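You operate a simulated robot arm through the tools that you are given. There is no shell and no other tool. Be economical: measure what you need, move in short steps, check, and stop when the job is done.

You run a simulated robot arm. Do the job below in one go: nothing can be reset, and whatever is moved stays where it is left.

TASK
Put the white pot from the top of the board stack on the shelf under the sorter. Put two of the cable caps from the top of the board stack on the clear end of the power bench. Put the beige open box that says "J-75" from the top of the board stack on the shelf under the jig and the beige open box that says "J-79" on the top of the meter stand. Put one of the wood blocks from the lower shelf of the boarded wall on the shelf under the floor bench. Take the board patch labelled "F-71" from the patch rack and put it on top of the white hawk. Put the key fob on the top of the sample bench away on the site board shelf. Stack the box labelled "Rail caps" from the top of the sample bench on top of the box marked "Tray liners". Put the 22 mm rubber sleeve from the window sill on the silver hop-up deck and the 15 mm rubber sleeve on the slatted hop-up deck. Any order will do. Set down upright: white pot, cable cap.

Only the result counts: the job must be done as asked and must still hold three seconds after the hand-in. Knocking over, shifting, dropping, spilling or breaking anything else fails it. Lids that push on must go on centred and level and be pressed home; caps that screw on are set level and turned clockwise until they are tight.

THE ROBOT
A 6-joint arm with a two-finger parallel gripper on a trunk, on a base that drives. Base frame: it is fixed to the floor where the robot stands at the start and does not move with it; the origin is under the middle of the robot, x ahead of it, y to its left, z up; the surface under the hand at the start is at about z = 780. Units: mm, rad, N and s.
With the tool pointing down near the work surface it reaches from about 320 to 700 mm from the robot's upright axis, wherever it stands. Its first joint turns from -2.897 to 2.897 rad. Places, roughly: bead clips box, rail caps box, tray liners box [1250, -3250, 750]; beige open box [750, 0, 750]; board patch [750, -1250, 750]; cable cap (4x3x5 cm) [1000, 100, 800]; clear end of the power bench (80x25 cm) [-880, 1260, 840]; key fob [1250, -2750, 750]; rubber sleeve [500, -12250, 1250]; shelf under the floor bench [-1500, -3700, 300]; shelf under the jig [1300, -700, 400]; shelf under the sorter [1300, -1500, 400]; silver hop-up deck [2100, -10100, 500]; site board shelf (123x23 cm) [2280, 1300, 860]; slatted hop-up deck [-1600, -9100, 500]; top of the meter stand [1400, -2000, 800]; white hawk (20x20x13 cm) [600, -2500, 800]; white pot (7x7x7 cm) [500, -100, 800]; wood block (10x5x5 cm) [600, -1200, 300]. Payload 4.1 kg.
The tool frame sits at the grasp point between the pads (the TCP): z along the fingers, y along the line on which they close. The tips reach 23 mm beyond it. The gripper opens to 94 mm. The fingers are 38 mm wide and 10 mm thick; the gripper's body (54 by 96 mm) begins 39 mm behind the TCP.
Orientation is told as [roll, pitch, yaw] about the base's x, y, z axes, in that order, counted from this pose: with the fingers straight down and closing along the base's y, the tool's x points along the base's -x, its y along +y and its z along -z.

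THE INTERFACE
- The arm moves only by the tool play_rows. Its argument "series" is one flat list of numbers, 6 for each row, row after row: the shift along the tool's x, y, z in units of 20 mm (1.0 is 20 mm), then the turn, a rotation vector about the tool's x, y, z in units of 6 degrees (1.0 is 6 degrees). In form: [tx, ty, tz, wx, wy, wz, tx, ty, tz, wx, wy, wz, ...]. A call has 1 to 10 rows; each row shifts and turns the commanded pose from where the row before left it, along the tool's axes as they then stand. "claw" is the closure in counts, from 0 (fully open) to 255 (shut), set as the call begins (left out, the last holds). A call with a number of a shift or a turn outside -1 to 1 is refused whole. Rows are played at 5 a second. More than 50 mm and 0.15 rad between two rows, or a gripper value outside its range, and nothing of the call is played. Where a pose cannot be reached the arm comes as near as it can. A force on the tool above 40 N (or 10 N above the force at the start of the call, whichever is more), or a blocked arm, ends the call early, and 0.2 s more pass. Each finger travels about 45 mm/s and halts on what it meets, pressing with about 29 N; the grip force reading is that of the motor and also rises with nothing between the fingers. The clock runs only during rows and for 0.2 s after the last one: add rows that do not move to give the fingers time. It gives the time, the measured TCP pose, the force on the tool (base axes), the opening and the grip force at its end, in the units of the frame above (readings bear some noise), with the torque about the TCP (base axes, N m) and any sound that the robot's microphone picked up.
- Cameras (640 x 400 px; columns grow to the right, rows downward): "scene" is now at [22.1, 153.5, 1513.1]; the picture's right is [-0.14, -0.99, 0.00], its down [-0.69, 0.10, -0.72] and it looks along [0.71, -0.10, -0.69] (base axes); focal length 285 px, centre (320, 200). "wrist" rides on the gripper at [86, 16, -75] in the tool frame; the picture's right is [-0.18, 0.98, 0.00], its down [-0.58, -0.11, -0.81] and it looks along [-0.79, -0.15, 0.59] (tool axes); focal length 243 px, centre (320, 200). There is no depth. A picture from a camera that has moved, and an enlarged one, comes with that camera's place and axes in the base frame and with its lens.
- capture(camera): a new picture of that camera. The clock stands still meanwhile.
- raise_lower(by): slides the trunk up (or, below 0, down) by that many mm; the arm and the scene camera ride with it, the base frame stays. It gives what a move gives, with no picture.
- roll_base(legs): drives the robot by 1 to 6 legs, each [ahead, turn to the left] in mm and rad, along the robot's own axes; the way and the turn of a leg run together, so that a leg with both is an arc; at most 1500 mm and 3.142 rad a leg. The arm and the cameras ride along, it lands a little off, and it stops where it bumps. It gives what a move gives.
- aim_head(pan, tilt): turns the head with the scene camera to pan (to the left, within 2.705 rad either way) and tilt (down, from -0.506 to 1.204), counted from straight ahead of the robot. It gives what a move gives.
- inspect(camera, box): a new picture of the part [left, top, right, bottom] of that camera's present view, enlarged. The clock stands still meanwhile.
- sign_off(): hands the job in; it is judged then, once.

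Go step by step. Nothing tells you exact positions but the pictures and the camera data: compare them with the known pose of the tool, close in by small moves and look again before you grip or let go. The budget is 546 turns and 328 pictures, counting those below and the enlarged ones. Unless the task says otherwise, let go and move clear before handing in.

The tools are called after "Request:" as a command line: name --argument value ..., lists and objects as JSON in quotes. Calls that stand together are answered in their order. play_rows: Moves the arm, as the interface text tells. Its arguments: {"type":"object","properties":{"series":{"type":"array"},"claw":{"type":"number"}},"required":["series"]} The other tools are called the same way: raise_lower (by) slides the trunk up or down; roll_base (legs) drives the base; aim_head (pan, tilt) turns the head that bears the scene camera; capture (camera) takes a picture; inspect (camera, box) takes an enlarged picture of a part of a camera's view; sign_off () hands the job in.

At the start:

```text
time: 0.0
tool_pos: [412.3, -122.9, 1025.9]
tcp_rot: [0.002, 0.0, 0.0]
force: [-0.3, 0.6, -0.2]
torque: [0.01, 0.0, 0.0]
opening: 94.2
grasp_force: 0.0
trunk travel left (down, up): [-475.0, 115.0]
robot x, y, heading: [0.1, -1.6, -0.0]
head pan, tilt: [-0.143, 0.768]
```

scene: 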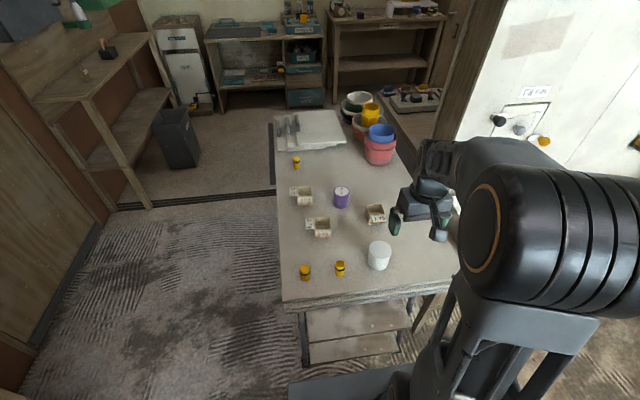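
wrist: 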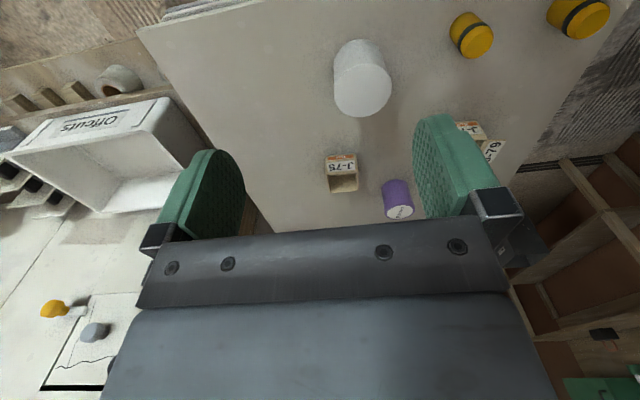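

I see the board stack ahead with the white pot, yellow caps and beige boxes. First I look more closely and around the room.

Request:
inspect --camera "scene" --box '[260, 80, 460, 300]'

Request:
inspect --camera "wrist" --box '[300, 0, 640, 230]'

Request:
aim_head --pan -0.8 --tilt 0.5

Request:
capture --camera "scene"

Request:
aim_head --pan -1.9 --tilt 0.4

Request:
capture --camera "scene"

Request:
aim_head --pan 0.5 --tilt 0.3

Request:
capture --camera "scene"

Request:
aim_head --pan 2.2 --tilt 0.4

Request:
capture --camera "scene"

```text
1.82 times, centred on (360, 190) of scene
camera zoom: at [22.1, 153.5, 1513.1], right [-0.14, -0.99, 0.0], down [-0.69, 0.1, -0.72], along [0.71, -0.1, -0.69], focal length 519 px, centre (247, 218)
```

zoom: 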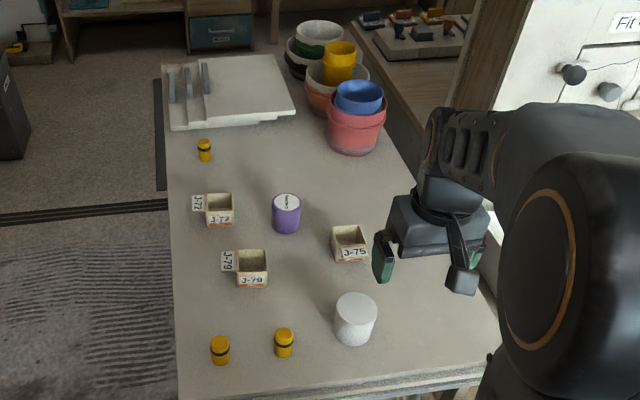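

```text
1.74 times, centred on (470, 115) of wrist
camera zoom: at [326.6, -105.2, 1100.7], right [0.18, 0.98, 0.0], down [0.58, -0.11, 0.81], along [0.79, -0.15, -0.59], focal length 422 px, centre (59, 348)
```

zoom: 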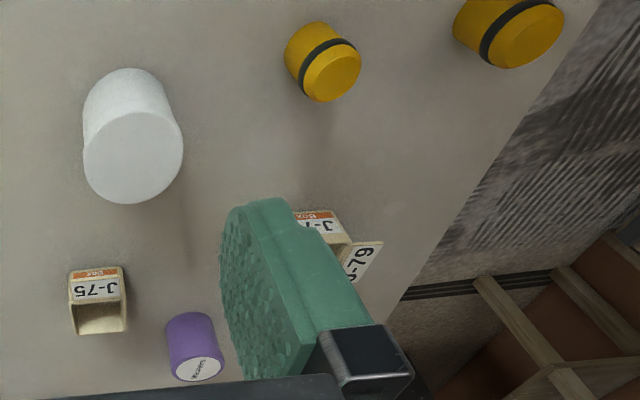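

```text
time: 1.0
tool_pos: [413.4, -121.6, 1025.1]
tcp_rot: [0.001, 0.0, -0.001]
force: [0.0, -0.1, -0.4]
torque: [0.03, 0.01, -0.02]
opening: 94.0
grasp_force: 0.1
trunk travel left (down, up): [-475.0, 115.0]
robot x, y, heading: [-2.4, 2.1, 0.005]
head pan, tilt: [-0.799, 0.499]
```

```text
323 pictures are left
camera scene: at [4.4, 100.1, 1536.5], right [-0.72, -0.7, 0.0], down [-0.33, 0.34, -0.88], along [0.61, -0.63, -0.48], focal length 285 px, centre (320, 200)
```

scene: 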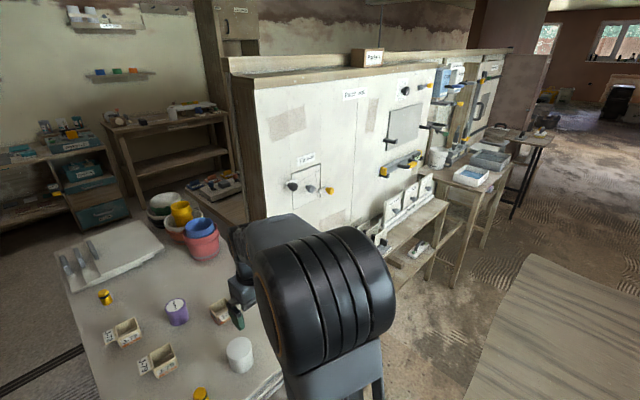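

```text
time: 2.4
tool_pos: [411.0, -122.3, 1025.5]
tcp_rot: [0.0, 0.0, 0.0]
force: [0.2, -1.3, -0.7]
torque: [0.01, -0.01, 0.02]
opening: 94.2
grasp_force: 0.0
trunk travel left (down, up): [-475.0, 115.0]
robot x, y, heading: [-0.1, 1.3, 0.0]
head pan, tilt: [-1.901, 0.4]
```

```text
322 pictures are left
camera scene: at [-89.1, 77.6, 1545.6], right [-0.95, 0.32, 0.0], down [0.13, 0.37, -0.92], along [-0.3, -0.87, -0.39], focal length 285 px, centre (320, 200)
```

scene: 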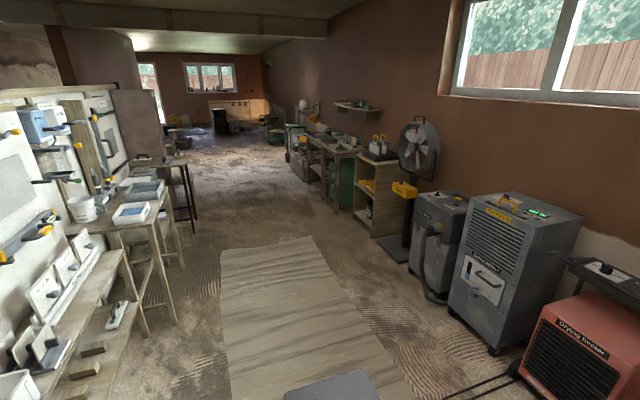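

```text
time: 4.6
tool_pos: [412.1, -122.0, 1025.8]
tcp_rot: [0.0, 0.0, 0.0]
force: [0.2, 0.2, 0.2]
torque: [-0.02, 0.02, 0.03]
opening: 94.0
grasp_force: 0.1
trunk travel left (down, up): [-475.0, 115.0]
robot x, y, heading: [1.9, 1.1, -0.0]
head pan, tilt: [0.499, 0.3]
```

```text
321 pictures are left
camera scene: at [22.9, 209.9, 1554.9], right [0.48, -0.88, 0.0], down [-0.26, -0.14, -0.96], along [0.84, 0.46, -0.3], focal length 285 px, centre (320, 200)
```

scene: 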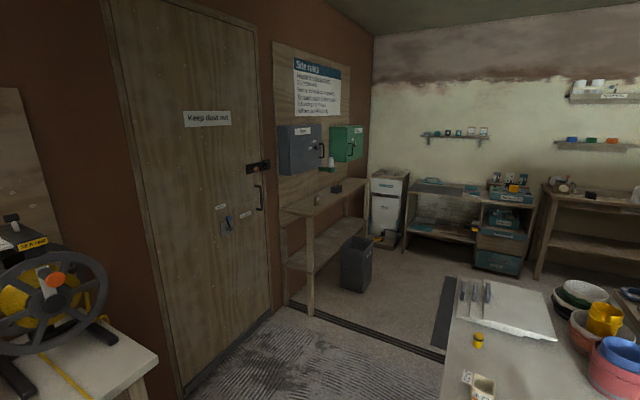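

```text
time: 6.3
tool_pos: [413.2, -121.6, 1025.4]
tcp_rot: [0.002, 0.0, -0.001]
force: [0.7, 0.4, -0.4]
torque: [0.01, -0.02, -0.01]
opening: 93.9
grasp_force: 0.0
trunk travel left (down, up): [-475.0, 115.0]
robot x, y, heading: [1.2, -0.8, 0.001]
head pan, tilt: [2.201, 0.4]
```

```text
320 pictures are left
camera scene: at [-113.7, 240.1, 1545.6], right [0.81, 0.59, 0.0], down [0.23, -0.31, -0.92], along [-0.54, 0.74, -0.39], focal length 285 px, centre (320, 200)
```

scene: 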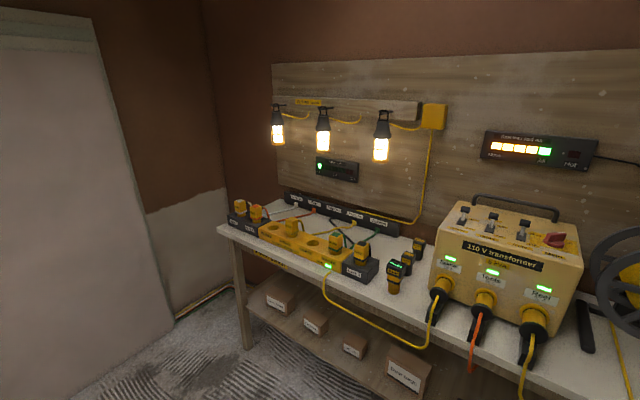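

The base area is mapped: caps near (460,136) and (463,32), pot near (470,-90). I start with the cap nearest the pot and check with the wrist camera.

Request:
aim_head --pan -0.14 --tilt 0.9

Request:
play_rows --series '[-0.32, 0.96, 0.6, 0, 0, 0, -0.32, 0.96, 0.6, 0, 0, 0, -0.32, 0.96, 0.6, 0, 0, 0, -0.32, 0.96, 0.6, 0, 0, 0, -0.32, 0.96, 0.6, 0, 0, 0, -0.32, 0.96, 0.6, 0, 0, 0, -0.32, 0.96, 0.6, 0, 0, 0, -0.32, 0.96, 0.6, 0, 0, 0]' --claw 0

Request:
capture --camera "wrist"

Request:
capture --camera "scene"

```text
time: 8.5
tool_pos: [413.1, -122.1, 1025.7]
tcp_rot: [0.001, 0.0, 0.0]
force: [-0.9, 0.0, 0.3]
torque: [-0.03, -0.03, -0.01]
opening: 93.9
grasp_force: 0.1
trunk travel left (down, up): [-475.0, 115.0]
robot x, y, heading: [0.6, 0.5, -0.004]
head pan, tilt: [-0.14, 0.901]
```

```text
time: 10.3
tool_pos: [460.7, 31.3, 930.8]
tcp_rot: [-0.002, 0.001, 0.001]
force: [-0.7, 0.0, 0.5]
torque: [-0.01, -0.01, 0.01]
opening: 94.1
grasp_force: 0.0
trunk travel left (down, up): [-475.0, 115.0]
robot x, y, heading: [1.6, -1.3, 0.003]
head pan, tilt: [-0.14, 0.901]
```

```text
319 pictures are left
camera wrist: at [376.9, 48.6, 1004.7], right [0.18, 0.98, 0.0], down [0.58, -0.11, 0.81], along [0.79, -0.15, -0.59], focal length 243 px, centre (320, 200)
```

wrist: 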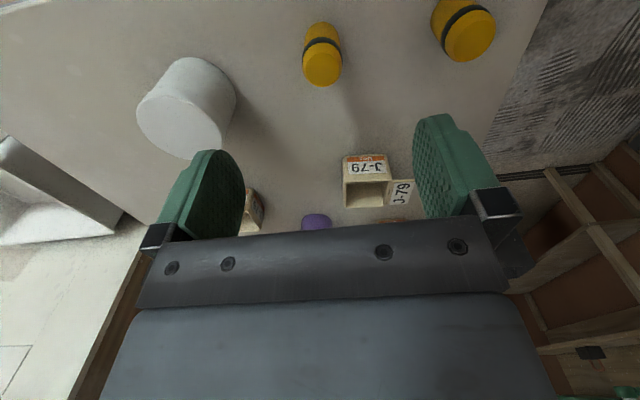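

```text
318 pictures are left
camera scene: at [15.7, 154.9, 1502.6], right [-0.14, -0.99, 0.0], down [-0.78, 0.11, -0.62], along [0.62, -0.09, -0.78], focal length 285 px, centre (320, 200)
```

scene: 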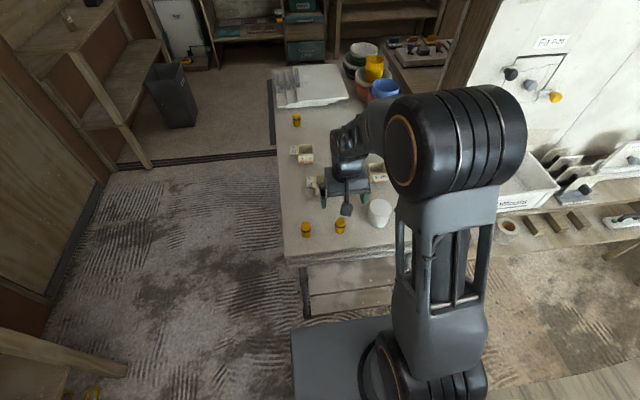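

Cap is nearly below the tool at (459,34). Lower part way and look.

Request:
play_rows --series '[0, 0.1, 0.9, 0, 0, 0, 0, 0, 0.9, 0, 0, 0, 0, 0, 0.9, 0, 0, 0, 0, 0, 0.9, 0, 0, 0]'

Request:
capture --camera "wrist"

Request:
inspect --camera "scene" --box '[260, 120, 440, 280]'

```text
time: 11.3
tool_pos: [462.1, 31.3, 855.2]
tcp_rot: [0.001, 0.0, 0.0]
force: [-0.9, -0.5, 0.8]
torque: [0.02, 0.02, 0.02]
opening: 94.1
grasp_force: 0.1
trunk travel left (down, up): [-475.0, 115.0]
robot x, y, heading: [-0.3, 1.5, -0.002]
head pan, tilt: [-0.14, 0.901]
```

```text
317 pictures are left
camera wrist: at [377.1, 49.2, 930.5], right [0.18, 0.98, 0.0], down [0.58, -0.11, 0.81], along [0.79, -0.15, -0.59], focal length 243 px, centre (320, 200)
```

wrist: 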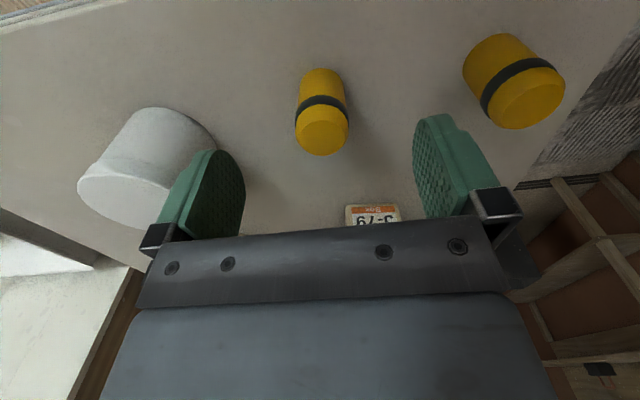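

```text
2.50 times, centred on (350, 200) of scene
camera zoom: at [15.7, 154.8, 1502.7], right [-0.14, -0.99, 0.0], down [-0.78, 0.11, -0.62], along [0.62, -0.09, -0.78], focal length 713 px, centre (245, 200)
```

zoom: 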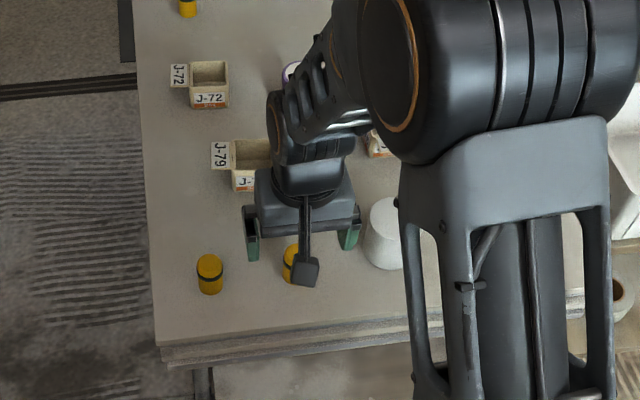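

Cap lies centred between the fingers. Descend and grip.

Request:
play_rows --series '[0, 0.1, 0.75, 0, 0, 0, 0, 0, 0.75, 0, 0, 0, 0, 0, 0.7, 0, 0, 0]'

Request:
play_rows --series '[0, 0, 0, 0, 0, 0, 0, 0, 0, 0, 0, 0, 0, 0, 0, 0, 0, 0, 0, 0, 0, 0, 0, 0, 0, 0, 0, 0, 0, 0, 0, 0, 0, 0, 0, 0]' --claw 255

Request:
capture --camera "wrist"

```text
time: 12.1
tool_pos: [463.0, 36.6, 813.4]
tcp_rot: [0.0, 0.0, 0.0]
force: [0.3, 0.7, 1.1]
torque: [-0.01, 0.03, -0.02]
opening: 93.9
grasp_force: 0.0
trunk travel left (down, up): [-475.0, 115.0]
robot x, y, heading: [0.9, 2.8, -0.002]
head pan, tilt: [-0.14, 0.901]
```

```text
time: 13.5
tool_pos: [462.4, 36.6, 813.8]
tcp_rot: [-0.001, 0.0, 0.0]
force: [0.3, 0.3, 0.4]
torque: [0.02, 0.0, -0.04]
opening: 29.4
grasp_force: 28.6
trunk travel left (down, up): [-475.0, 115.0]
robot x, y, heading: [1.0, -0.4, -0.004]
head pan, tilt: [-0.14, 0.901]
```

```text
315 pictures are left
camera wrist: at [377.6, 52.5, 888.7], right [0.18, 0.98, 0.0], down [0.58, -0.11, 0.81], along [0.79, -0.15, -0.59], focal length 243 px, centre (320, 200)
```

wrist: 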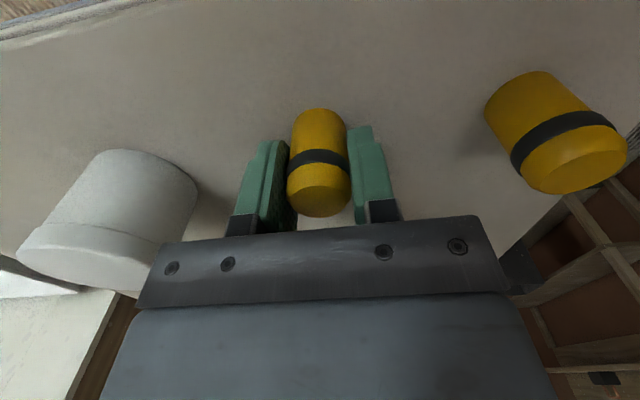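

Cap is gripped (29 mm). Lift high, turn and drive toward the power bench.

Request:
play_rows --series '[0, 0, -1, 0, 0, 0, 0, 0, -1, 0, 0, 0, 0, 0, -1, 0, 0, 0, 0, 0, -1, 0, 0, 0, 0, 0, -1, 0, 0, 0, 0, 0, -1, 0, 0, 0, 0, 0, -1, 0, 0, 0, 0, 0, -1, 0, 0, 0, 0, 0, -1, 0, 0, 0, 0, 0, -1, 0, 0, 0]'

Request:
roll_base --legs '[[0, 2.7], [850, 0], [0, -1.13]]'

Request:
aim_head --pan 0 --tilt 0.7

Request:
capture --camera "scene"

```text
time: 15.7
tool_pos: [460.8, 38.8, 1015.2]
tcp_rot: [-0.001, -0.001, 0.0]
force: [0.2, -0.1, 0.5]
torque: [-0.01, 0.01, 0.0]
opening: 29.7
grasp_force: 28.9
trunk travel left (down, up): [-475.0, 115.0]
robot x, y, heading: [3.5, 1.2, -0.0]
head pan, tilt: [-0.14, 0.901]
```

```text
time: 29.5
tool_pos: [-836.2, 836.6, 1014.1]
tcp_rot: [0.002, 0.001, 1.572]
force: [0.0, -0.5, -0.5]
torque: [-0.02, 0.0, -0.05]
opening: 29.4
grasp_force: 28.9
trunk travel left (down, up): [-475.0, 115.0]
robot x, y, heading: [-795.3, 376.6, 1.573]
head pan, tilt: [-0.14, 0.901]
```

```text
time: 30.2
tool_pos: [-837.0, 837.4, 1015.3]
tcp_rot: [0.001, 0.001, 1.573]
force: [-0.3, -0.1, -0.5]
torque: [-0.01, 0.0, 0.01]
opening: 29.2
grasp_force: 29.3
trunk travel left (down, up): [-475.0, 115.0]
robot x, y, heading: [-795.8, 378.2, 1.569]
head pan, tilt: [0.0, 0.7]
```

```text
314 pictures are left
camera scene: at [-962.5, 398.7, 1518.7], right [1.0, 0.0, 0.0], down [0.0, -0.64, -0.76], along [0.0, 0.76, -0.64], focal length 285 px, centre (320, 200)
```

scene: 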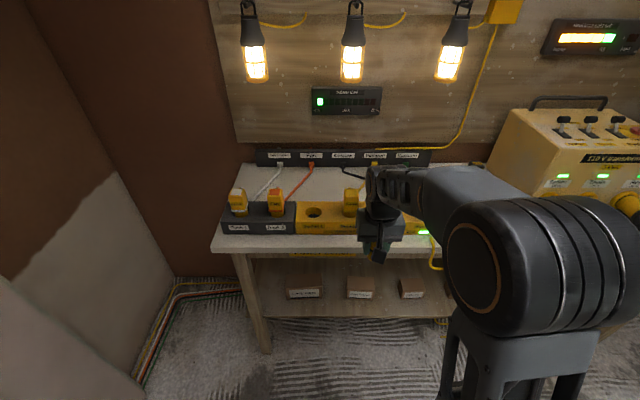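

The clear strip is behind the yellow socket row. I move the arm aside to see it fully.

Request:
play_rows --series '[0, -1, -0.5, 0, 0, 0, 0, -1, -0.5, 0, 0, 0, 0, -1, -0.5, 0, 0, 0, 0, -1, -0.5, 0, 0, 0, 0, -1, -0.5, 0, 0, 0, 0, -1, -0.5, 0, 0, 0, 0, -1, -0.5, 0, 0, 0, 0, -1, -0.5, 0, 0, 0]'

Request:
inspect --camera "scene" --box '[200, 100, 520, 300]'

Request:
capture --camera "wrist"

```text
time: 32.0
tool_pos: [-675.8, 837.8, 1093.1]
tcp_rot: [0.0, -0.001, 1.573]
force: [-0.8, 0.7, 0.1]
torque: [-0.01, 0.0, 0.05]
opening: 29.6
grasp_force: 28.5
trunk travel left (down, up): [-475.0, 115.0]
robot x, y, heading: [-798.4, 379.6, 1.572]
head pan, tilt: [0.0, 0.7]
```

```text
2.00 times, centred on (360, 200) of scene
camera zoom: at [-962.3, 398.8, 1518.8], right [1.0, 0.0, 0.0], down [0.0, -0.64, -0.76], along [0.0, 0.76, -0.64], focal length 571 px, centre (240, 200)
```

zoom: 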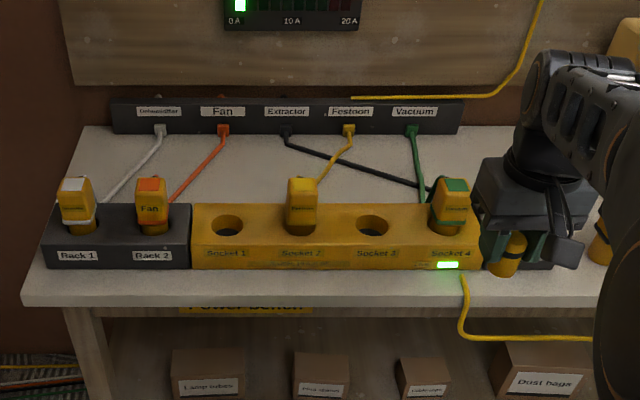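

```text
312 pictures are left
camera wrist: at [-690.5, 750.7, 1168.0], right [-0.98, 0.18, 0.0], down [0.11, 0.58, 0.81], along [0.15, 0.79, -0.59], focal length 243 px, centre (320, 200)
```

wrist: 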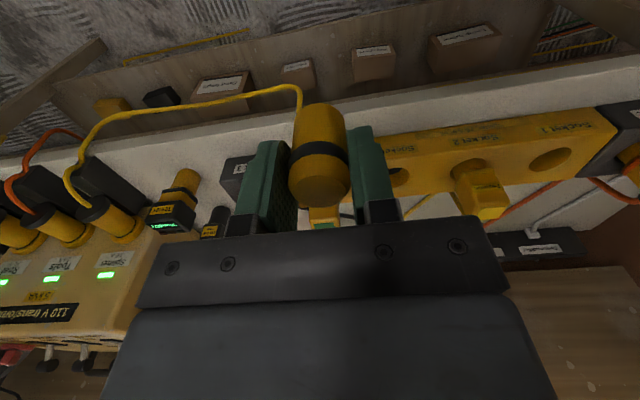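

The open patch lies between the red and yellow cords at about x=-960, y=1225..1290. I centre the arm and drive closer.

Request:
play_rows --series '[0, 1, 0, 0, 0, 0, 0, 1, 0, 0, 0, 0, 0, 1, 0, 0, 0, 0, 0, 1, 0, 0, 0, 0, 0, 1, 0, 0, 0, 0, 0, 1, 0, 0, 0, 0]'

Request:
roll_base --legs '[[0, 0.59], [285, 0], [0, -0.59]]'

Request:
capture --camera "wrist"

Request:
aim_head --pan 0 --tilt 0.85

Request:
capture --camera "scene"

```text
time: 33.4
tool_pos: [-796.4, 834.5, 1096.0]
tcp_rot: [0.0, -0.001, 1.572]
force: [-0.1, -1.4, 0.0]
torque: [0.01, 0.0, -0.03]
opening: 29.3
grasp_force: 29.5
trunk travel left (down, up): [-475.0, 115.0]
robot x, y, heading: [-793.9, 376.1, 1.574]
head pan, tilt: [0.0, 0.7]
```

```text
time: 38.6
tool_pos: [-935.5, 1072.5, 1095.8]
tcp_rot: [-0.002, 0.0, 1.539]
force: [0.1, 0.5, 0.1]
torque: [0.04, 0.01, 0.02]
opening: 28.8
grasp_force: 29.3
trunk travel left (down, up): [-475.0, 115.0]
robot x, y, heading: [-950.7, 615.4, 1.542]
head pan, tilt: [0.0, 0.7]
```

```text
311 pictures are left
camera wrist: at [-953.1, 986.9, 1170.3], right [-0.98, 0.21, 0.0], down [0.13, 0.58, 0.81], along [0.17, 0.79, -0.59], focal length 243 px, centre (320, 200)
```

wrist: 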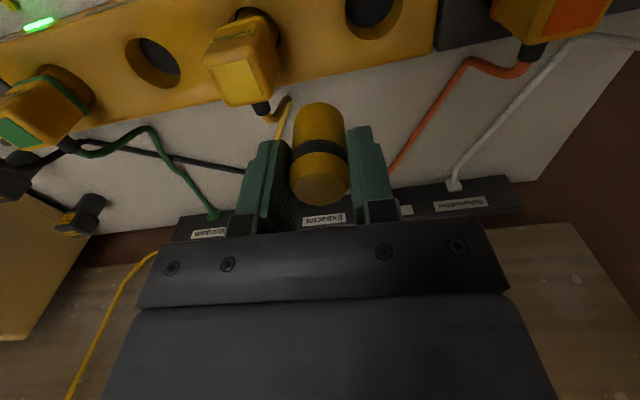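

```text
time: 39.3
tool_pos: [-935.4, 1073.2, 1095.9]
tcp_rot: [0.0, 0.001, 1.54]
force: [0.3, -0.6, -0.1]
torque: [0.0, -0.02, 0.02]
opening: 29.2
grasp_force: 29.2
trunk travel left (down, up): [-475.0, 115.0]
robot x, y, heading: [-949.3, 611.5, 1.543]
head pan, tilt: [0.0, 0.85]
```

```text
310 pictures are left
camera scene: at [-1114.5, 634.9, 1506.6], right [1.0, -0.03, 0.0], down [-0.02, -0.75, -0.66], along [0.02, 0.66, -0.75], focal length 285 px, centre (320, 200)
```

scene: 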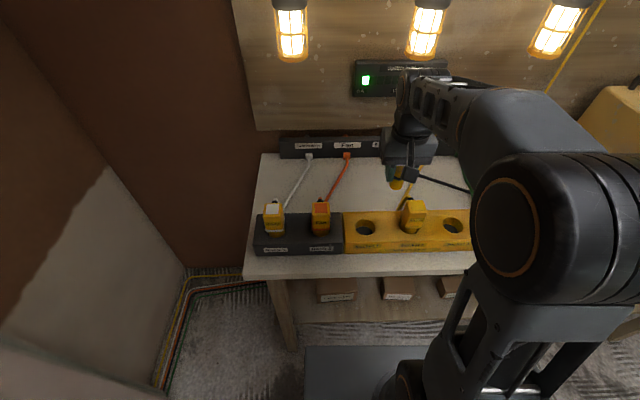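

Clear spot around (-932,1285). Move forward over it.

Request:
play_rows --series '[-1, 0, 0, 0, 0, 0, -1, 0, 0, 0, 0, 0, -1, 0, 0, 0, 0, 0, -1, 0, 0, 0, 0, 0, -1, 0, 0, 0, 0, 0, -1, 0, 0, 0, 0, 0, -1, 0, 0, 0, 0, 0, -1, 0, 0, 0, 0, 0, -1, 0, 0, 0, 0, 0, -1, 0, 0, 0, 0, 0]'

Request:
play_rows --series '[-0.5, 0.2, 1, 0, 0, 0, 0, 0.2, 1, 0, 0, 0, 0, 0, 1, 0, 0, 0, 0, 0, 1, 0, 0, 0, 0, 0, 1, 0, 0, 0, 0, 0, 1, 0, 0, 0, 0, 0, 1, 0, 0, 0]'

Request:
capture --camera "wrist"

Request:
inspect --camera "scene" --box '[240, 100, 480, 270]'

```text
time: 41.5
tool_pos: [-930.1, 1273.5, 1096.3]
tcp_rot: [-0.001, 0.002, 1.54]
force: [0.1, 0.1, -0.4]
torque: [0.01, -0.01, 0.03]
opening: 28.9
grasp_force: 29.1
trunk travel left (down, up): [-475.0, 115.0]
robot x, y, heading: [-953.5, 610.9, 1.544]
head pan, tilt: [0.0, 0.85]
```

```text
time: 43.1
tool_pos: [-935.9, 1283.1, 954.7]
tcp_rot: [0.0, 0.0, 1.54]
force: [0.3, 0.2, 0.3]
torque: [0.0, 0.02, -0.04]
opening: 28.8
grasp_force: 28.7
trunk travel left (down, up): [-475.0, 115.0]
robot x, y, heading: [-949.4, 610.9, 1.542]
head pan, tilt: [0.0, 0.85]
```

```text
309 pictures are left
camera wrist: at [-953.5, 1198.0, 1028.7], right [-0.98, 0.21, 0.0], down [0.13, 0.58, 0.81], along [0.17, 0.79, -0.59], focal length 243 px, centre (320, 200)
```

wrist: 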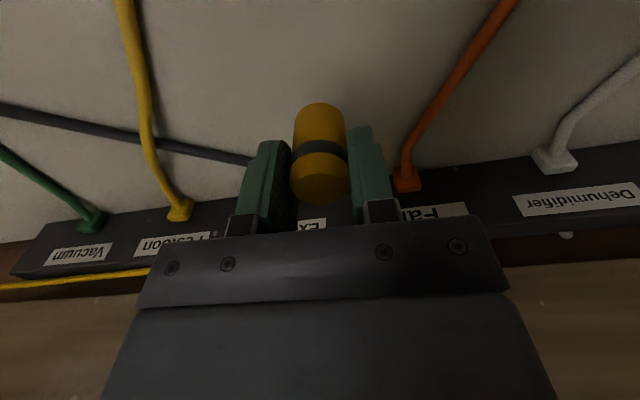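

```text
2.35 times, centred on (360, 185) of scene
camera zoom: at [-1114.5, 635.1, 1506.5], right [1.0, -0.03, 0.0], down [-0.02, -0.75, -0.66], along [0.02, 0.66, -0.75], focal length 672 px, centre (226, 235)
```

zoom: 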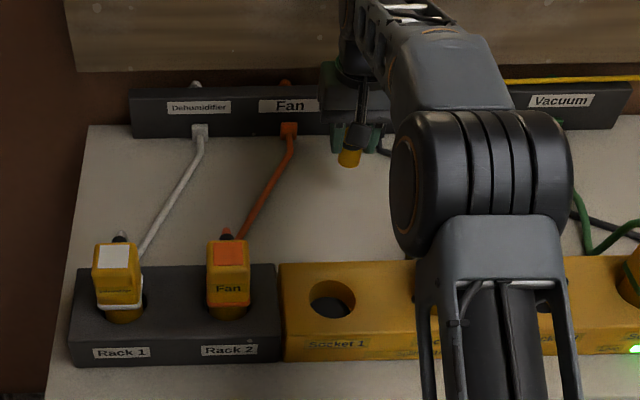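

Clear below. Lower to just above the surface.

Request:
play_rows --series '[0, 0, 0.8, 0, 0, 0, 0, 0, 0.8, 0, 0, 0, 0, 0, 0.8, 0, 0, 0, 0, 0, 0.8, 0, 0, 0]'

Request:
inspect --camera "wrist" --box '[220, 60, 420, 220]'

```text
time: 44.1
tool_pos: [-935.2, 1284.4, 892.1]
tcp_rot: [-0.002, -0.001, 1.539]
force: [-1.8, -0.2, 4.6]
torque: [-0.05, 0.1, 0.02]
opening: 29.2
grasp_force: 28.5
trunk travel left (down, up): [-475.0, 115.0]
robot x, y, heading: [-950.6, 611.6, 1.54]
head pan, tilt: [0.0, 0.85]
```

```text
2.50 times, centred on (320, 140) of wrist
camera zoom: at [-953.1, 1197.4, 967.2], right [-0.98, 0.21, 0.0], down [0.13, 0.58, 0.81], along [0.17, 0.79, -0.59], focal length 606 px, centre (320, 350)
```

zoom: 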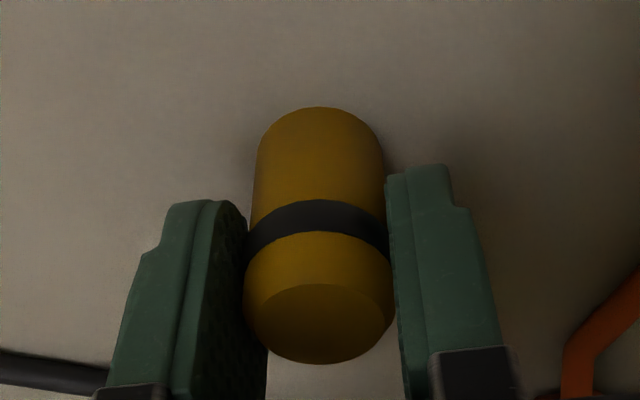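

There is a touch of contact (4.6 N). I nudge down slightly to confirm.

Request:
play_rows --series '[0, 0, 0.1, 0, 0, 0]'

```text
time: 44.5
tool_pos: [-934.9, 1283.7, 891.4]
tcp_rot: [0.0, -0.005, 1.54]
force: [1.5, 2.7, 13.0]
torque: [0.05, -0.05, -0.03]
opening: 28.9
grasp_force: 29.3
trunk travel left (down, up): [-475.0, 115.0]
robot x, y, heading: [-949.1, 613.9, 1.54]
head pan, tilt: [0.0, 0.85]
```

Seated. Release partially and rise.

Request:
play_rows --series '[0, 0, -0.07, 0, 0, 0, 0, 0, 0, 0, 0, 0, 0, 0, 0, 0, 0, 0, 0, 0, 0, 0, 0, 0]' --claw 100

Request:
play_rows --series '[0, 0, -0.5, 0, 0, 0, 0, 0, -1, 0, 0, 0, 0, 0, -1, 0, 0, 0, 0, 0, -1, 0, 0, 0, 0, 0, -1, 0, 0, 0, 0, 0, -1, 0, 0, 0, 0, 0, -1, 0, 0, 0, 0, 0, -1, 0, 0, 0, 0, 0, -1, 0, 0, 0, 0, 0, -1, 0, 0, 0]'

Request:
capture --camera "wrist"

```text
time: 45.5
tool_pos: [-935.8, 1281.9, 890.7]
tcp_rot: [0.0, 0.001, 1.541]
force: [0.2, 0.1, -0.4]
torque: [0.01, -0.02, 0.01]
opening: 56.9
grasp_force: 0.0
trunk travel left (down, up): [-475.0, 115.0]
robot x, y, heading: [-951.3, 611.2, 1.539]
head pan, tilt: [0.0, 0.85]
```

```text
time: 47.7
tool_pos: [-938.2, 1281.6, 1080.3]
tcp_rot: [0.001, -0.001, 1.539]
force: [0.3, 1.1, -0.7]
torque: [0.0, 0.05, -0.01]
opening: 57.0
grasp_force: 0.1
trunk travel left (down, up): [-475.0, 115.0]
robot x, y, heading: [-952.7, 613.1, 1.538]
head pan, tilt: [0.0, 0.85]
```

```text
306 pictures are left
camera wrist: at [-956.2, 1196.7, 1155.5], right [-0.98, 0.21, 0.0], down [0.13, 0.58, 0.81], along [0.17, 0.79, -0.59], focal length 243 px, centre (320, 200)
```

wrist: 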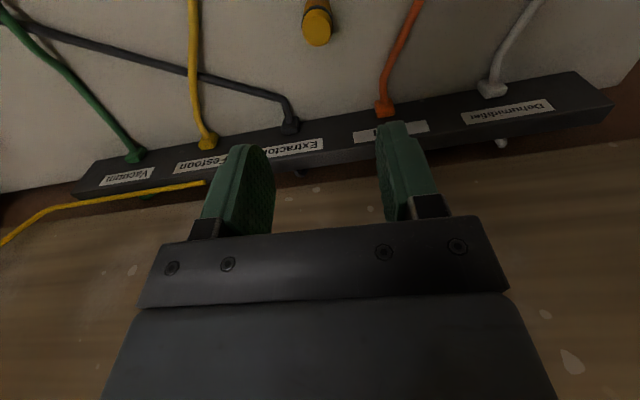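

The cap stands. Retract and drive back to the board stack for the second cap.

Request:
play_rows --series '[1, 0, 0, 0, 0, 0, 1, 0, 0, 0, 0, 0, 1, 0, 0, 0, 0, 0, 1, 0, 0, 0, 0, 0, 1, 0, 0, 0, 0, 0, 1, 0, 0, 0, 0, 0, 1, 0, 0, 0, 0, 0, 1, 0, 0, 0, 0, 0, 1, 0, 0, 0, 0, 0, 1, 0, 0, 0, 0, 0]' --claw 0

Request:
roll_base --legs '[[-240, 0], [0, -1.91], [1029, 0], [0, 0.371]]'

Request:
capture --camera "wrist"

```text
time: 49.9
tool_pos: [-941.4, 1083.9, 1081.6]
tcp_rot: [0.001, 0.0, 1.538]
force: [0.4, -0.7, -0.8]
torque: [-0.01, -0.01, -0.01]
opening: 93.8
grasp_force: 0.1
trunk travel left (down, up): [-475.0, 115.0]
robot x, y, heading: [-945.2, 613.4, 1.539]
head pan, tilt: [0.0, 0.85]
```

```text
time: 62.4
tool_pos: [485.4, 42.1, 1081.4]
tcp_rot: [0.001, -0.001, 0.041]
force: [0.5, 0.1, -0.2]
torque: [0.0, 0.0, 0.03]
opening: 94.2
grasp_force: 0.2
trunk travel left (down, up): [-475.0, 115.0]
robot x, y, heading: [18.9, 18.0, 0.041]
head pan, tilt: [0.0, 0.85]
```

```text
305 pictures are left
camera wrist: at [399.9, 55.5, 1155.9], right [0.14, 0.99, 0.0], down [0.59, -0.09, 0.81], along [0.8, -0.12, -0.59], focal length 243 px, centre (320, 200)
```

wrist: 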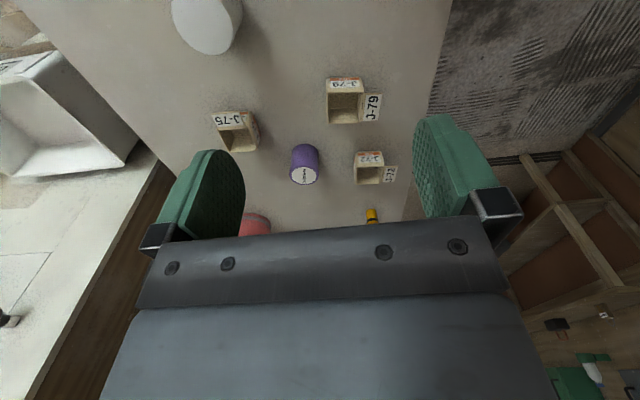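

Next, move above the second cap near (456,133).

Request:
play_rows --series '[0.16, 0.575, 0.94, 0, 0, 0, 0.16, 0.575, 0.94, 0, 0, 0, 0.16, 0.575, 0.94, 0, 0, 0, 0.16, 0.575, 0.94, 0, 0, 0, 0.16, 0.575, 0.94, 0, 0, 0, 0.16, 0.575, 0.94, 0, 0, 0, 0.16, 0.575, 0.94, 0, 0, 0, 0.16, 0.575, 0.94, 0, 0, 0, 0, 0, 1, 0, 0, 0, 0, 0, 1, 0, 0, 0]'

Request:
capture --camera "wrist"

```text
time: 64.6
tool_pos: [457.5, 133.4, 890.5]
tcp_rot: [0.002, 0.0, 0.04]
force: [0.3, 0.1, 0.1]
torque: [-0.03, 0.0, -0.02]
opening: 94.0
grasp_force: 0.0
trunk travel left (down, up): [-475.0, 115.0]
robot x, y, heading: [13.3, 16.0, 0.037]
head pan, tilt: [0.0, 0.85]
```

```text
304 pictures are left
camera wrist: at [370.9, 147.3, 965.8], right [0.14, 0.99, 0.0], down [0.58, -0.09, 0.81], along [0.8, -0.12, -0.59], focal length 243 px, centre (320, 200)
```

wrist: 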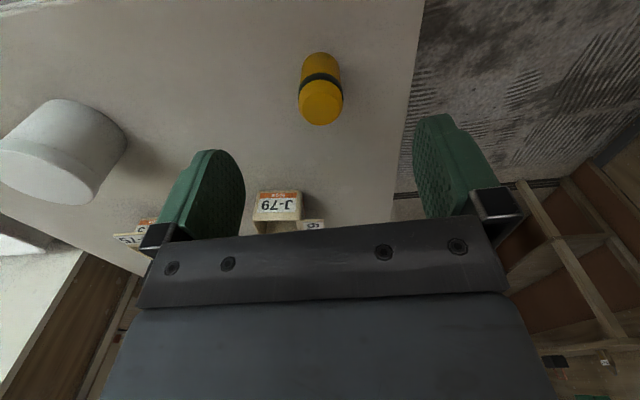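

Centred; descend and grip.

Request:
play_rows --series '[0, 0.05, 1, 0, 0, 0, 0, 0, 1, 0, 0, 0, 0, 0, 1, 0, 0, 0, 0, 0, 0.85, 0, 0, 0]'

Request:
play_rows --series '[0, 0, 0, 0, 0, 0, 0, 0, 0, 0, 0, 0, 0, 0, 0, 0, 0, 0, 0, 0, 0, 0, 0, 0, 0, 0, 0, 0, 0, 0, 0, 0, 0, 0, 0, 0]' --claw 255

Request:
play_rows --series '[0, 0, -1, 0, 0, 0, 0, 0, -1, 0, 0, 0, 0, 0, -1, 0, 0, 0, 0, 0, -1, 0, 0, 0, 0, 0, -1, 0, 0, 0, 0, 0, -1, 0, 0, 0, 0, 0, -1, 0, 0, 0, 0, 0, -1, 0, 0, 0, 0, 0, -1, 0, 0, 0, 0, 0, -1, 0, 0, 0]'

Request:
capture --camera "wrist"

```text
time: 65.6
tool_pos: [454.4, 136.1, 813.8]
tcp_rot: [0.0, 0.001, 0.04]
force: [-0.2, -1.0, -0.1]
torque: [0.02, -0.01, -0.02]
opening: 93.9
grasp_force: 0.0
trunk travel left (down, up): [-475.0, 115.0]
robot x, y, heading: [13.3, 23.8, 0.041]
head pan, tilt: [0.0, 0.85]
```

```text
time: 67.0
tool_pos: [454.7, 135.8, 812.2]
tcp_rot: [0.0, 0.001, 0.04]
force: [0.9, -0.6, 0.1]
torque: [0.0, 0.01, 0.03]
opening: 29.1
grasp_force: 29.5
trunk travel left (down, up): [-475.0, 115.0]
robot x, y, heading: [17.9, 21.4, 0.04]
head pan, tilt: [0.0, 0.85]
```

```text
time: 69.2
tool_pos: [458.3, 133.4, 1013.9]
tcp_rot: [-0.001, 0.0, 0.04]
force: [0.2, 0.5, -0.5]
torque: [-0.02, 0.0, 0.0]
opening: 29.2
grasp_force: 28.9
trunk travel left (down, up): [-475.0, 115.0]
robot x, y, heading: [16.9, 16.3, 0.038]
head pan, tilt: [0.0, 0.85]
```

```text
303 pictures are left
camera wrist: at [371.0, 146.9, 1089.0], right [0.14, 0.99, 0.0], down [0.59, -0.09, 0.81], along [0.8, -0.12, -0.59], focal length 243 px, centre (320, 200)
```

wrist: 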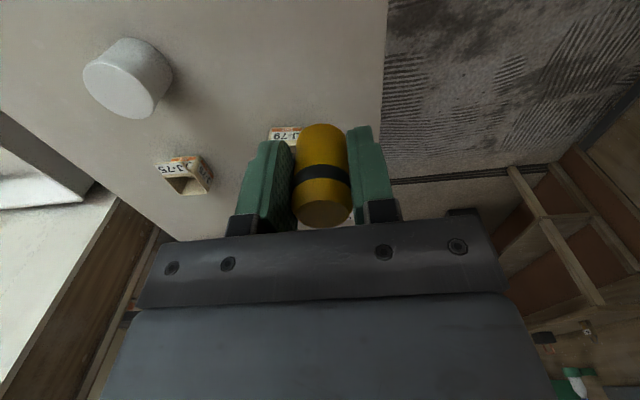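

Gripped. Centre and raise the arm, then return to the power bench.

Request:
play_rows --series '[0, -0.95, -0.65, 0, 0, 0, 0, -0.95, -0.65, 0, 0, 0, 0, -0.95, -0.65, 0, 0, 0, 0, -0.95, -0.65, 0, 0, 0, 0, -0.95, -0.65, 0, 0, 0, 0, -0.95, -0.65, 0, 0, 0]'

Request:
roll_base --legs '[[0, 2.745], [1021, 0], [0, -1.215], [230, 0]]'

Request:
capture --camera "wrist"

Request:
capture --camera "scene"

```text
time: 70.6
tool_pos: [460.8, 18.7, 1093.5]
tcp_rot: [0.0, 0.001, 0.041]
force: [-1.2, -0.2, -0.1]
torque: [0.0, -0.01, -0.02]
opening: 29.1
grasp_force: 28.9
trunk travel left (down, up): [-475.0, 115.0]
robot x, y, heading: [18.0, 19.3, 0.046]
head pan, tilt: [0.0, 0.85]
```

```text
time: 86.9
tool_pos: [-1023.6, 1023.1, 1093.1]
tcp_rot: [0.0, 0.0, 1.631]
force: [0.0, 0.1, -0.5]
torque: [0.0, 0.01, 0.01]
opening: 27.1
grasp_force: 29.2
trunk travel left (down, up): [-475.0, 115.0]
robot x, y, heading: [-1008.7, 577.0, 1.637]
head pan, tilt: [0.0, 0.85]
```

```text
302 pictures are left
camera wrist: at [-1032.9, 936.7, 1167.9], right [-0.99, 0.12, 0.0], down [0.07, 0.59, 0.81], along [0.1, 0.8, -0.59], focal length 243 px, centre (320, 200)
```

wrist: 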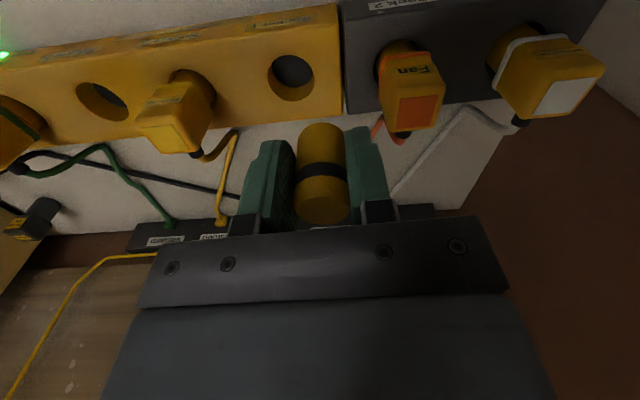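

```text
301 pictures are left
camera scene: at [-1177.0, 584.7, 1506.5], right [1.0, 0.06, 0.0], down [0.05, -0.75, -0.66], along [-0.04, 0.66, -0.75], focal length 285 px, centre (320, 200)
```

scene: 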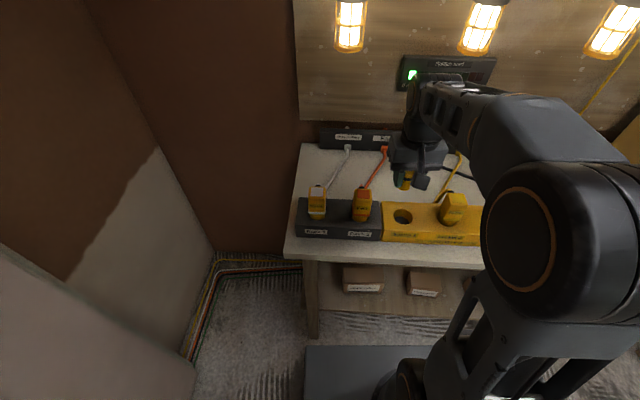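

Robot is a bit left; the second cap goes at (-935,1215), just in front of the first. Move over it.

Request:
play_rows --series '[-0.93, -0.5, 0, 0, 0, 0, -0.93, -0.5, 0, 0, 0, 0, -0.93, -0.5, 0, 0, 0, 0, -0.93, -0.5, 0, 0, 0, 0, -0.93, -0.5, 0, 0, 0, 0, -0.93, -0.5, 0, 0, 0, 0, -0.93, -0.5, 0, 0, 0, 0, -0.93, -0.5, 0, 0, 0, 0, -0.93, -0.5, 0, 0, 0, 0, -0.93, -0.5, 0, 0, 0, 0]'

Request:
play_rows --series '[0, 0, 1, 0, 0, 0, 0, 0, 1, 0, 0, 0, 0, 0, 1, 0, 0, 0, 0, 0, 1, 0, 0, 0, 0, 0, 1, 0, 0, 0, 0, 0, 1, 0, 0, 0]'

Request:
capture --camera "wrist"

Request:
capture --camera "scene"

```text
time: 89.1
tool_pos: [-933.3, 1215.0, 1091.0]
tcp_rot: [0.002, 0.002, 1.631]
force: [-0.5, -0.1, 0.5]
torque: [-0.02, -0.01, 0.03]
opening: 27.0
grasp_force: 29.4
trunk travel left (down, up): [-475.0, 115.0]
robot x, y, heading: [-1013.8, 578.9, 1.636]
head pan, tilt: [0.0, 0.85]
```

```text
time: 90.5
tool_pos: [-935.6, 1214.3, 973.8]
tcp_rot: [0.001, -0.001, 1.632]
force: [-0.6, 0.3, 0.1]
torque: [0.02, 0.01, -0.01]
opening: 27.2
grasp_force: 28.8
trunk travel left (down, up): [-475.0, 115.0]
robot x, y, heading: [-1011.9, 579.5, 1.631]
head pan, tilt: [0.0, 0.85]
```

```text
300 pictures are left
camera wrist: at [-946.5, 1127.9, 1047.7], right [-0.99, 0.12, 0.0], down [0.07, 0.59, 0.81], along [0.1, 0.8, -0.59], focal length 243 px, centre (320, 200)
```

wrist: 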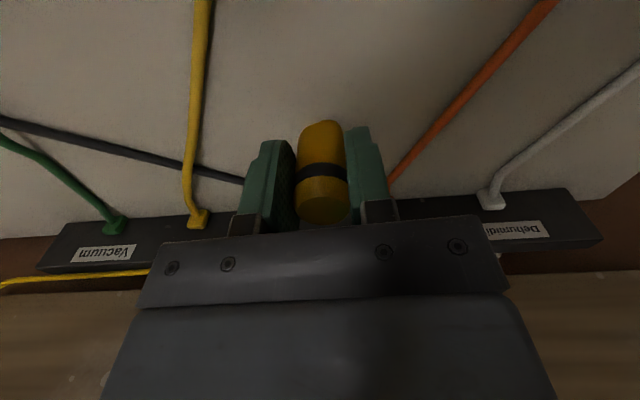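

```text
299 pictures are left
camera scene: at [-1176.9, 584.5, 1506.5], right [1.0, 0.06, 0.0], down [0.05, -0.75, -0.66], along [-0.04, 0.66, -0.75], focal length 285 px, centre (320, 200)
```

scene: 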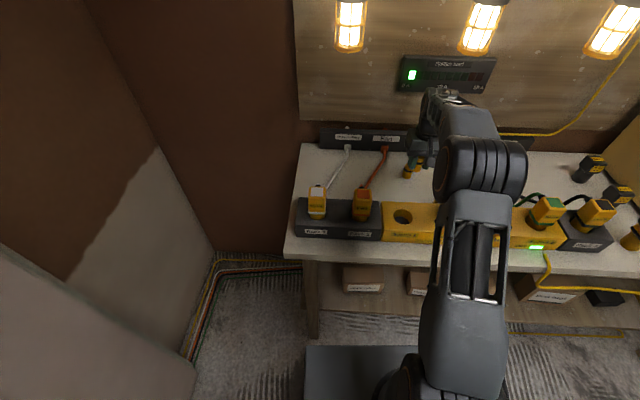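

Request:
inspect --camera "wrist" --box '[220, 80, 420, 240]'

Request:
inspect --camera "scene" --box '[370, 120, 470, 220]'

```text
2.50 times, centred on (320, 160) of wrist
camera zoom: at [-946.5, 1127.9, 1047.7], right [-0.99, 0.12, 0.0], down [0.07, 0.59, 0.81], along [0.1, 0.8, -0.59], focal length 606 px, centre (320, 300)
```

zoom: 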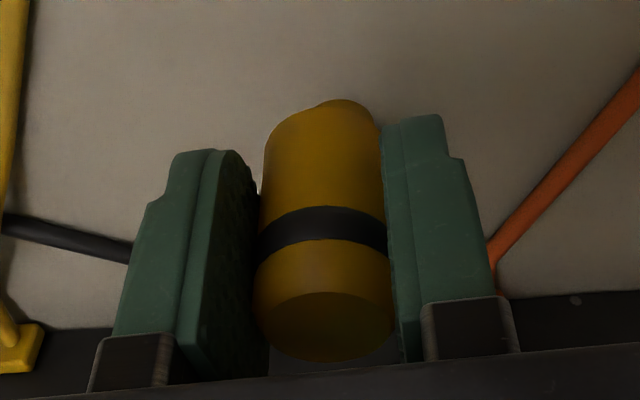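

```text
4.00 times, centred on (420, 170) of scene
camera zoom: at [-1176.9, 584.5, 1506.5], right [1.0, 0.06, 0.0], down [0.05, -0.75, -0.66], along [-0.04, 0.66, -0.75], focal length 1142 px, centre (-80, 320)
```

zoom: 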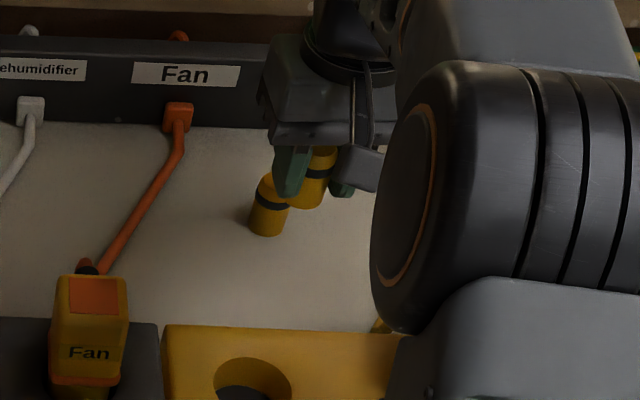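

Both fit with a gap of about 25 mm. Lower.

Request:
play_rows --series '[0, 0, 0.95, 0, 0, 0, 0, 0, 0.95, 0, 0, 0, 0, 0, 0.95, 0, 0, 0, 0, 0, 0.95, 0, 0, 0, 0, 0, 0.2, 0, 0, 0]'

Request:
inspect --camera "wrist" --box '[220, 60, 420, 220]'

```text
time: 91.7
tool_pos: [-933.4, 1214.3, 893.6]
tcp_rot: [-0.001, 0.0, 1.632]
force: [0.2, -0.5, 0.2]
torque: [-0.02, -0.03, 0.0]
opening: 27.0
grasp_force: 29.0
trunk travel left (down, up): [-475.0, 115.0]
robot x, y, heading: [-1006.3, 575.4, 1.635]
head pan, tilt: [0.0, 0.85]
```

```text
2.50 times, centred on (320, 140) of wrist
camera zoom: at [-943.6, 1127.6, 969.2], right [-0.99, 0.12, 0.0], down [0.07, 0.59, 0.81], along [0.1, 0.8, -0.59], focal length 606 px, centre (320, 350)
```

zoom: 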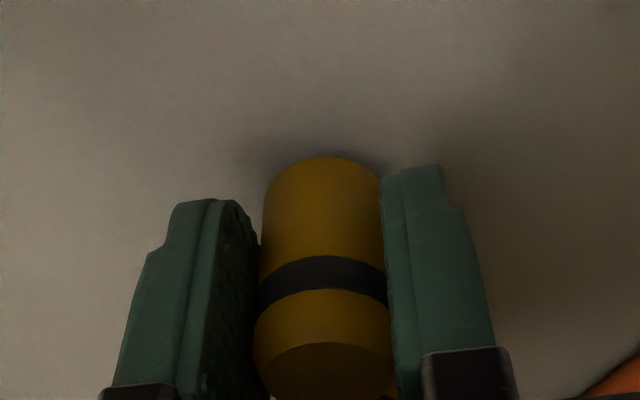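

Request:
play_rows --series '[0, 0, 0.1, 0, 0, 0, 0, 0, 0.07, 0, 0, 0]'

```text
time: 92.3
tool_pos: [-933.3, 1213.5, 889.9]
tcp_rot: [0.0, 0.0, 1.632]
force: [-1.6, -0.3, -0.1]
torque: [-0.01, 0.0, -0.01]
opening: 27.2
grasp_force: 29.8
trunk travel left (down, up): [-475.0, 115.0]
robot x, y, heading: [-1007.7, 577.1, 1.629]
head pan, tilt: [0.0, 0.85]
```

Request:
play_rows --series '[0, 0, 0.08, 0, 0, 0, 0, 0, 0, 0, 0, 0]'

```text
time: 92.9
tool_pos: [-934.7, 1214.4, 889.5]
tcp_rot: [-0.001, 0.0, 1.632]
force: [0.1, 0.2, -0.3]
torque: [-0.01, -0.01, -0.01]
opening: 27.3
grasp_force: 29.2
trunk travel left (down, up): [-475.0, 115.0]
robot x, y, heading: [-1010.3, 576.5, 1.635]
head pan, tilt: [0.0, 0.85]
```

Request:
play_rows --series '[0, 0, 0.08, 0, 0, 0, 0, 0, 0, 0, 0, 0]'

```text
time: 93.5
tool_pos: [-934.0, 1215.3, 887.8]
tcp_rot: [0.0, 0.001, 1.632]
force: [0.0, -0.1, 0.8]
torque: [0.0, 0.01, -0.03]
opening: 26.8
grasp_force: 29.0
trunk travel left (down, up): [-475.0, 115.0]
robot x, y, heading: [-1011.7, 577.3, 1.631]
head pan, tilt: [0.0, 0.85]
```

Request:
play_rows --series '[0, 0, 0.06, 0, 0, 0, 0, 0, 0, 0, 0, 0]'

```text
time: 94.1
tool_pos: [-934.0, 1214.1, 885.2]
tcp_rot: [0.0, -0.003, 1.634]
force: [-0.9, -0.6, 5.3]
torque: [0.03, -0.05, 0.04]
opening: 27.0
grasp_force: 28.7
trunk travel left (down, up): [-475.0, 115.0]
robot x, y, heading: [-1013.1, 579.0, 1.632]
head pan, tilt: [0.0, 0.85]
```

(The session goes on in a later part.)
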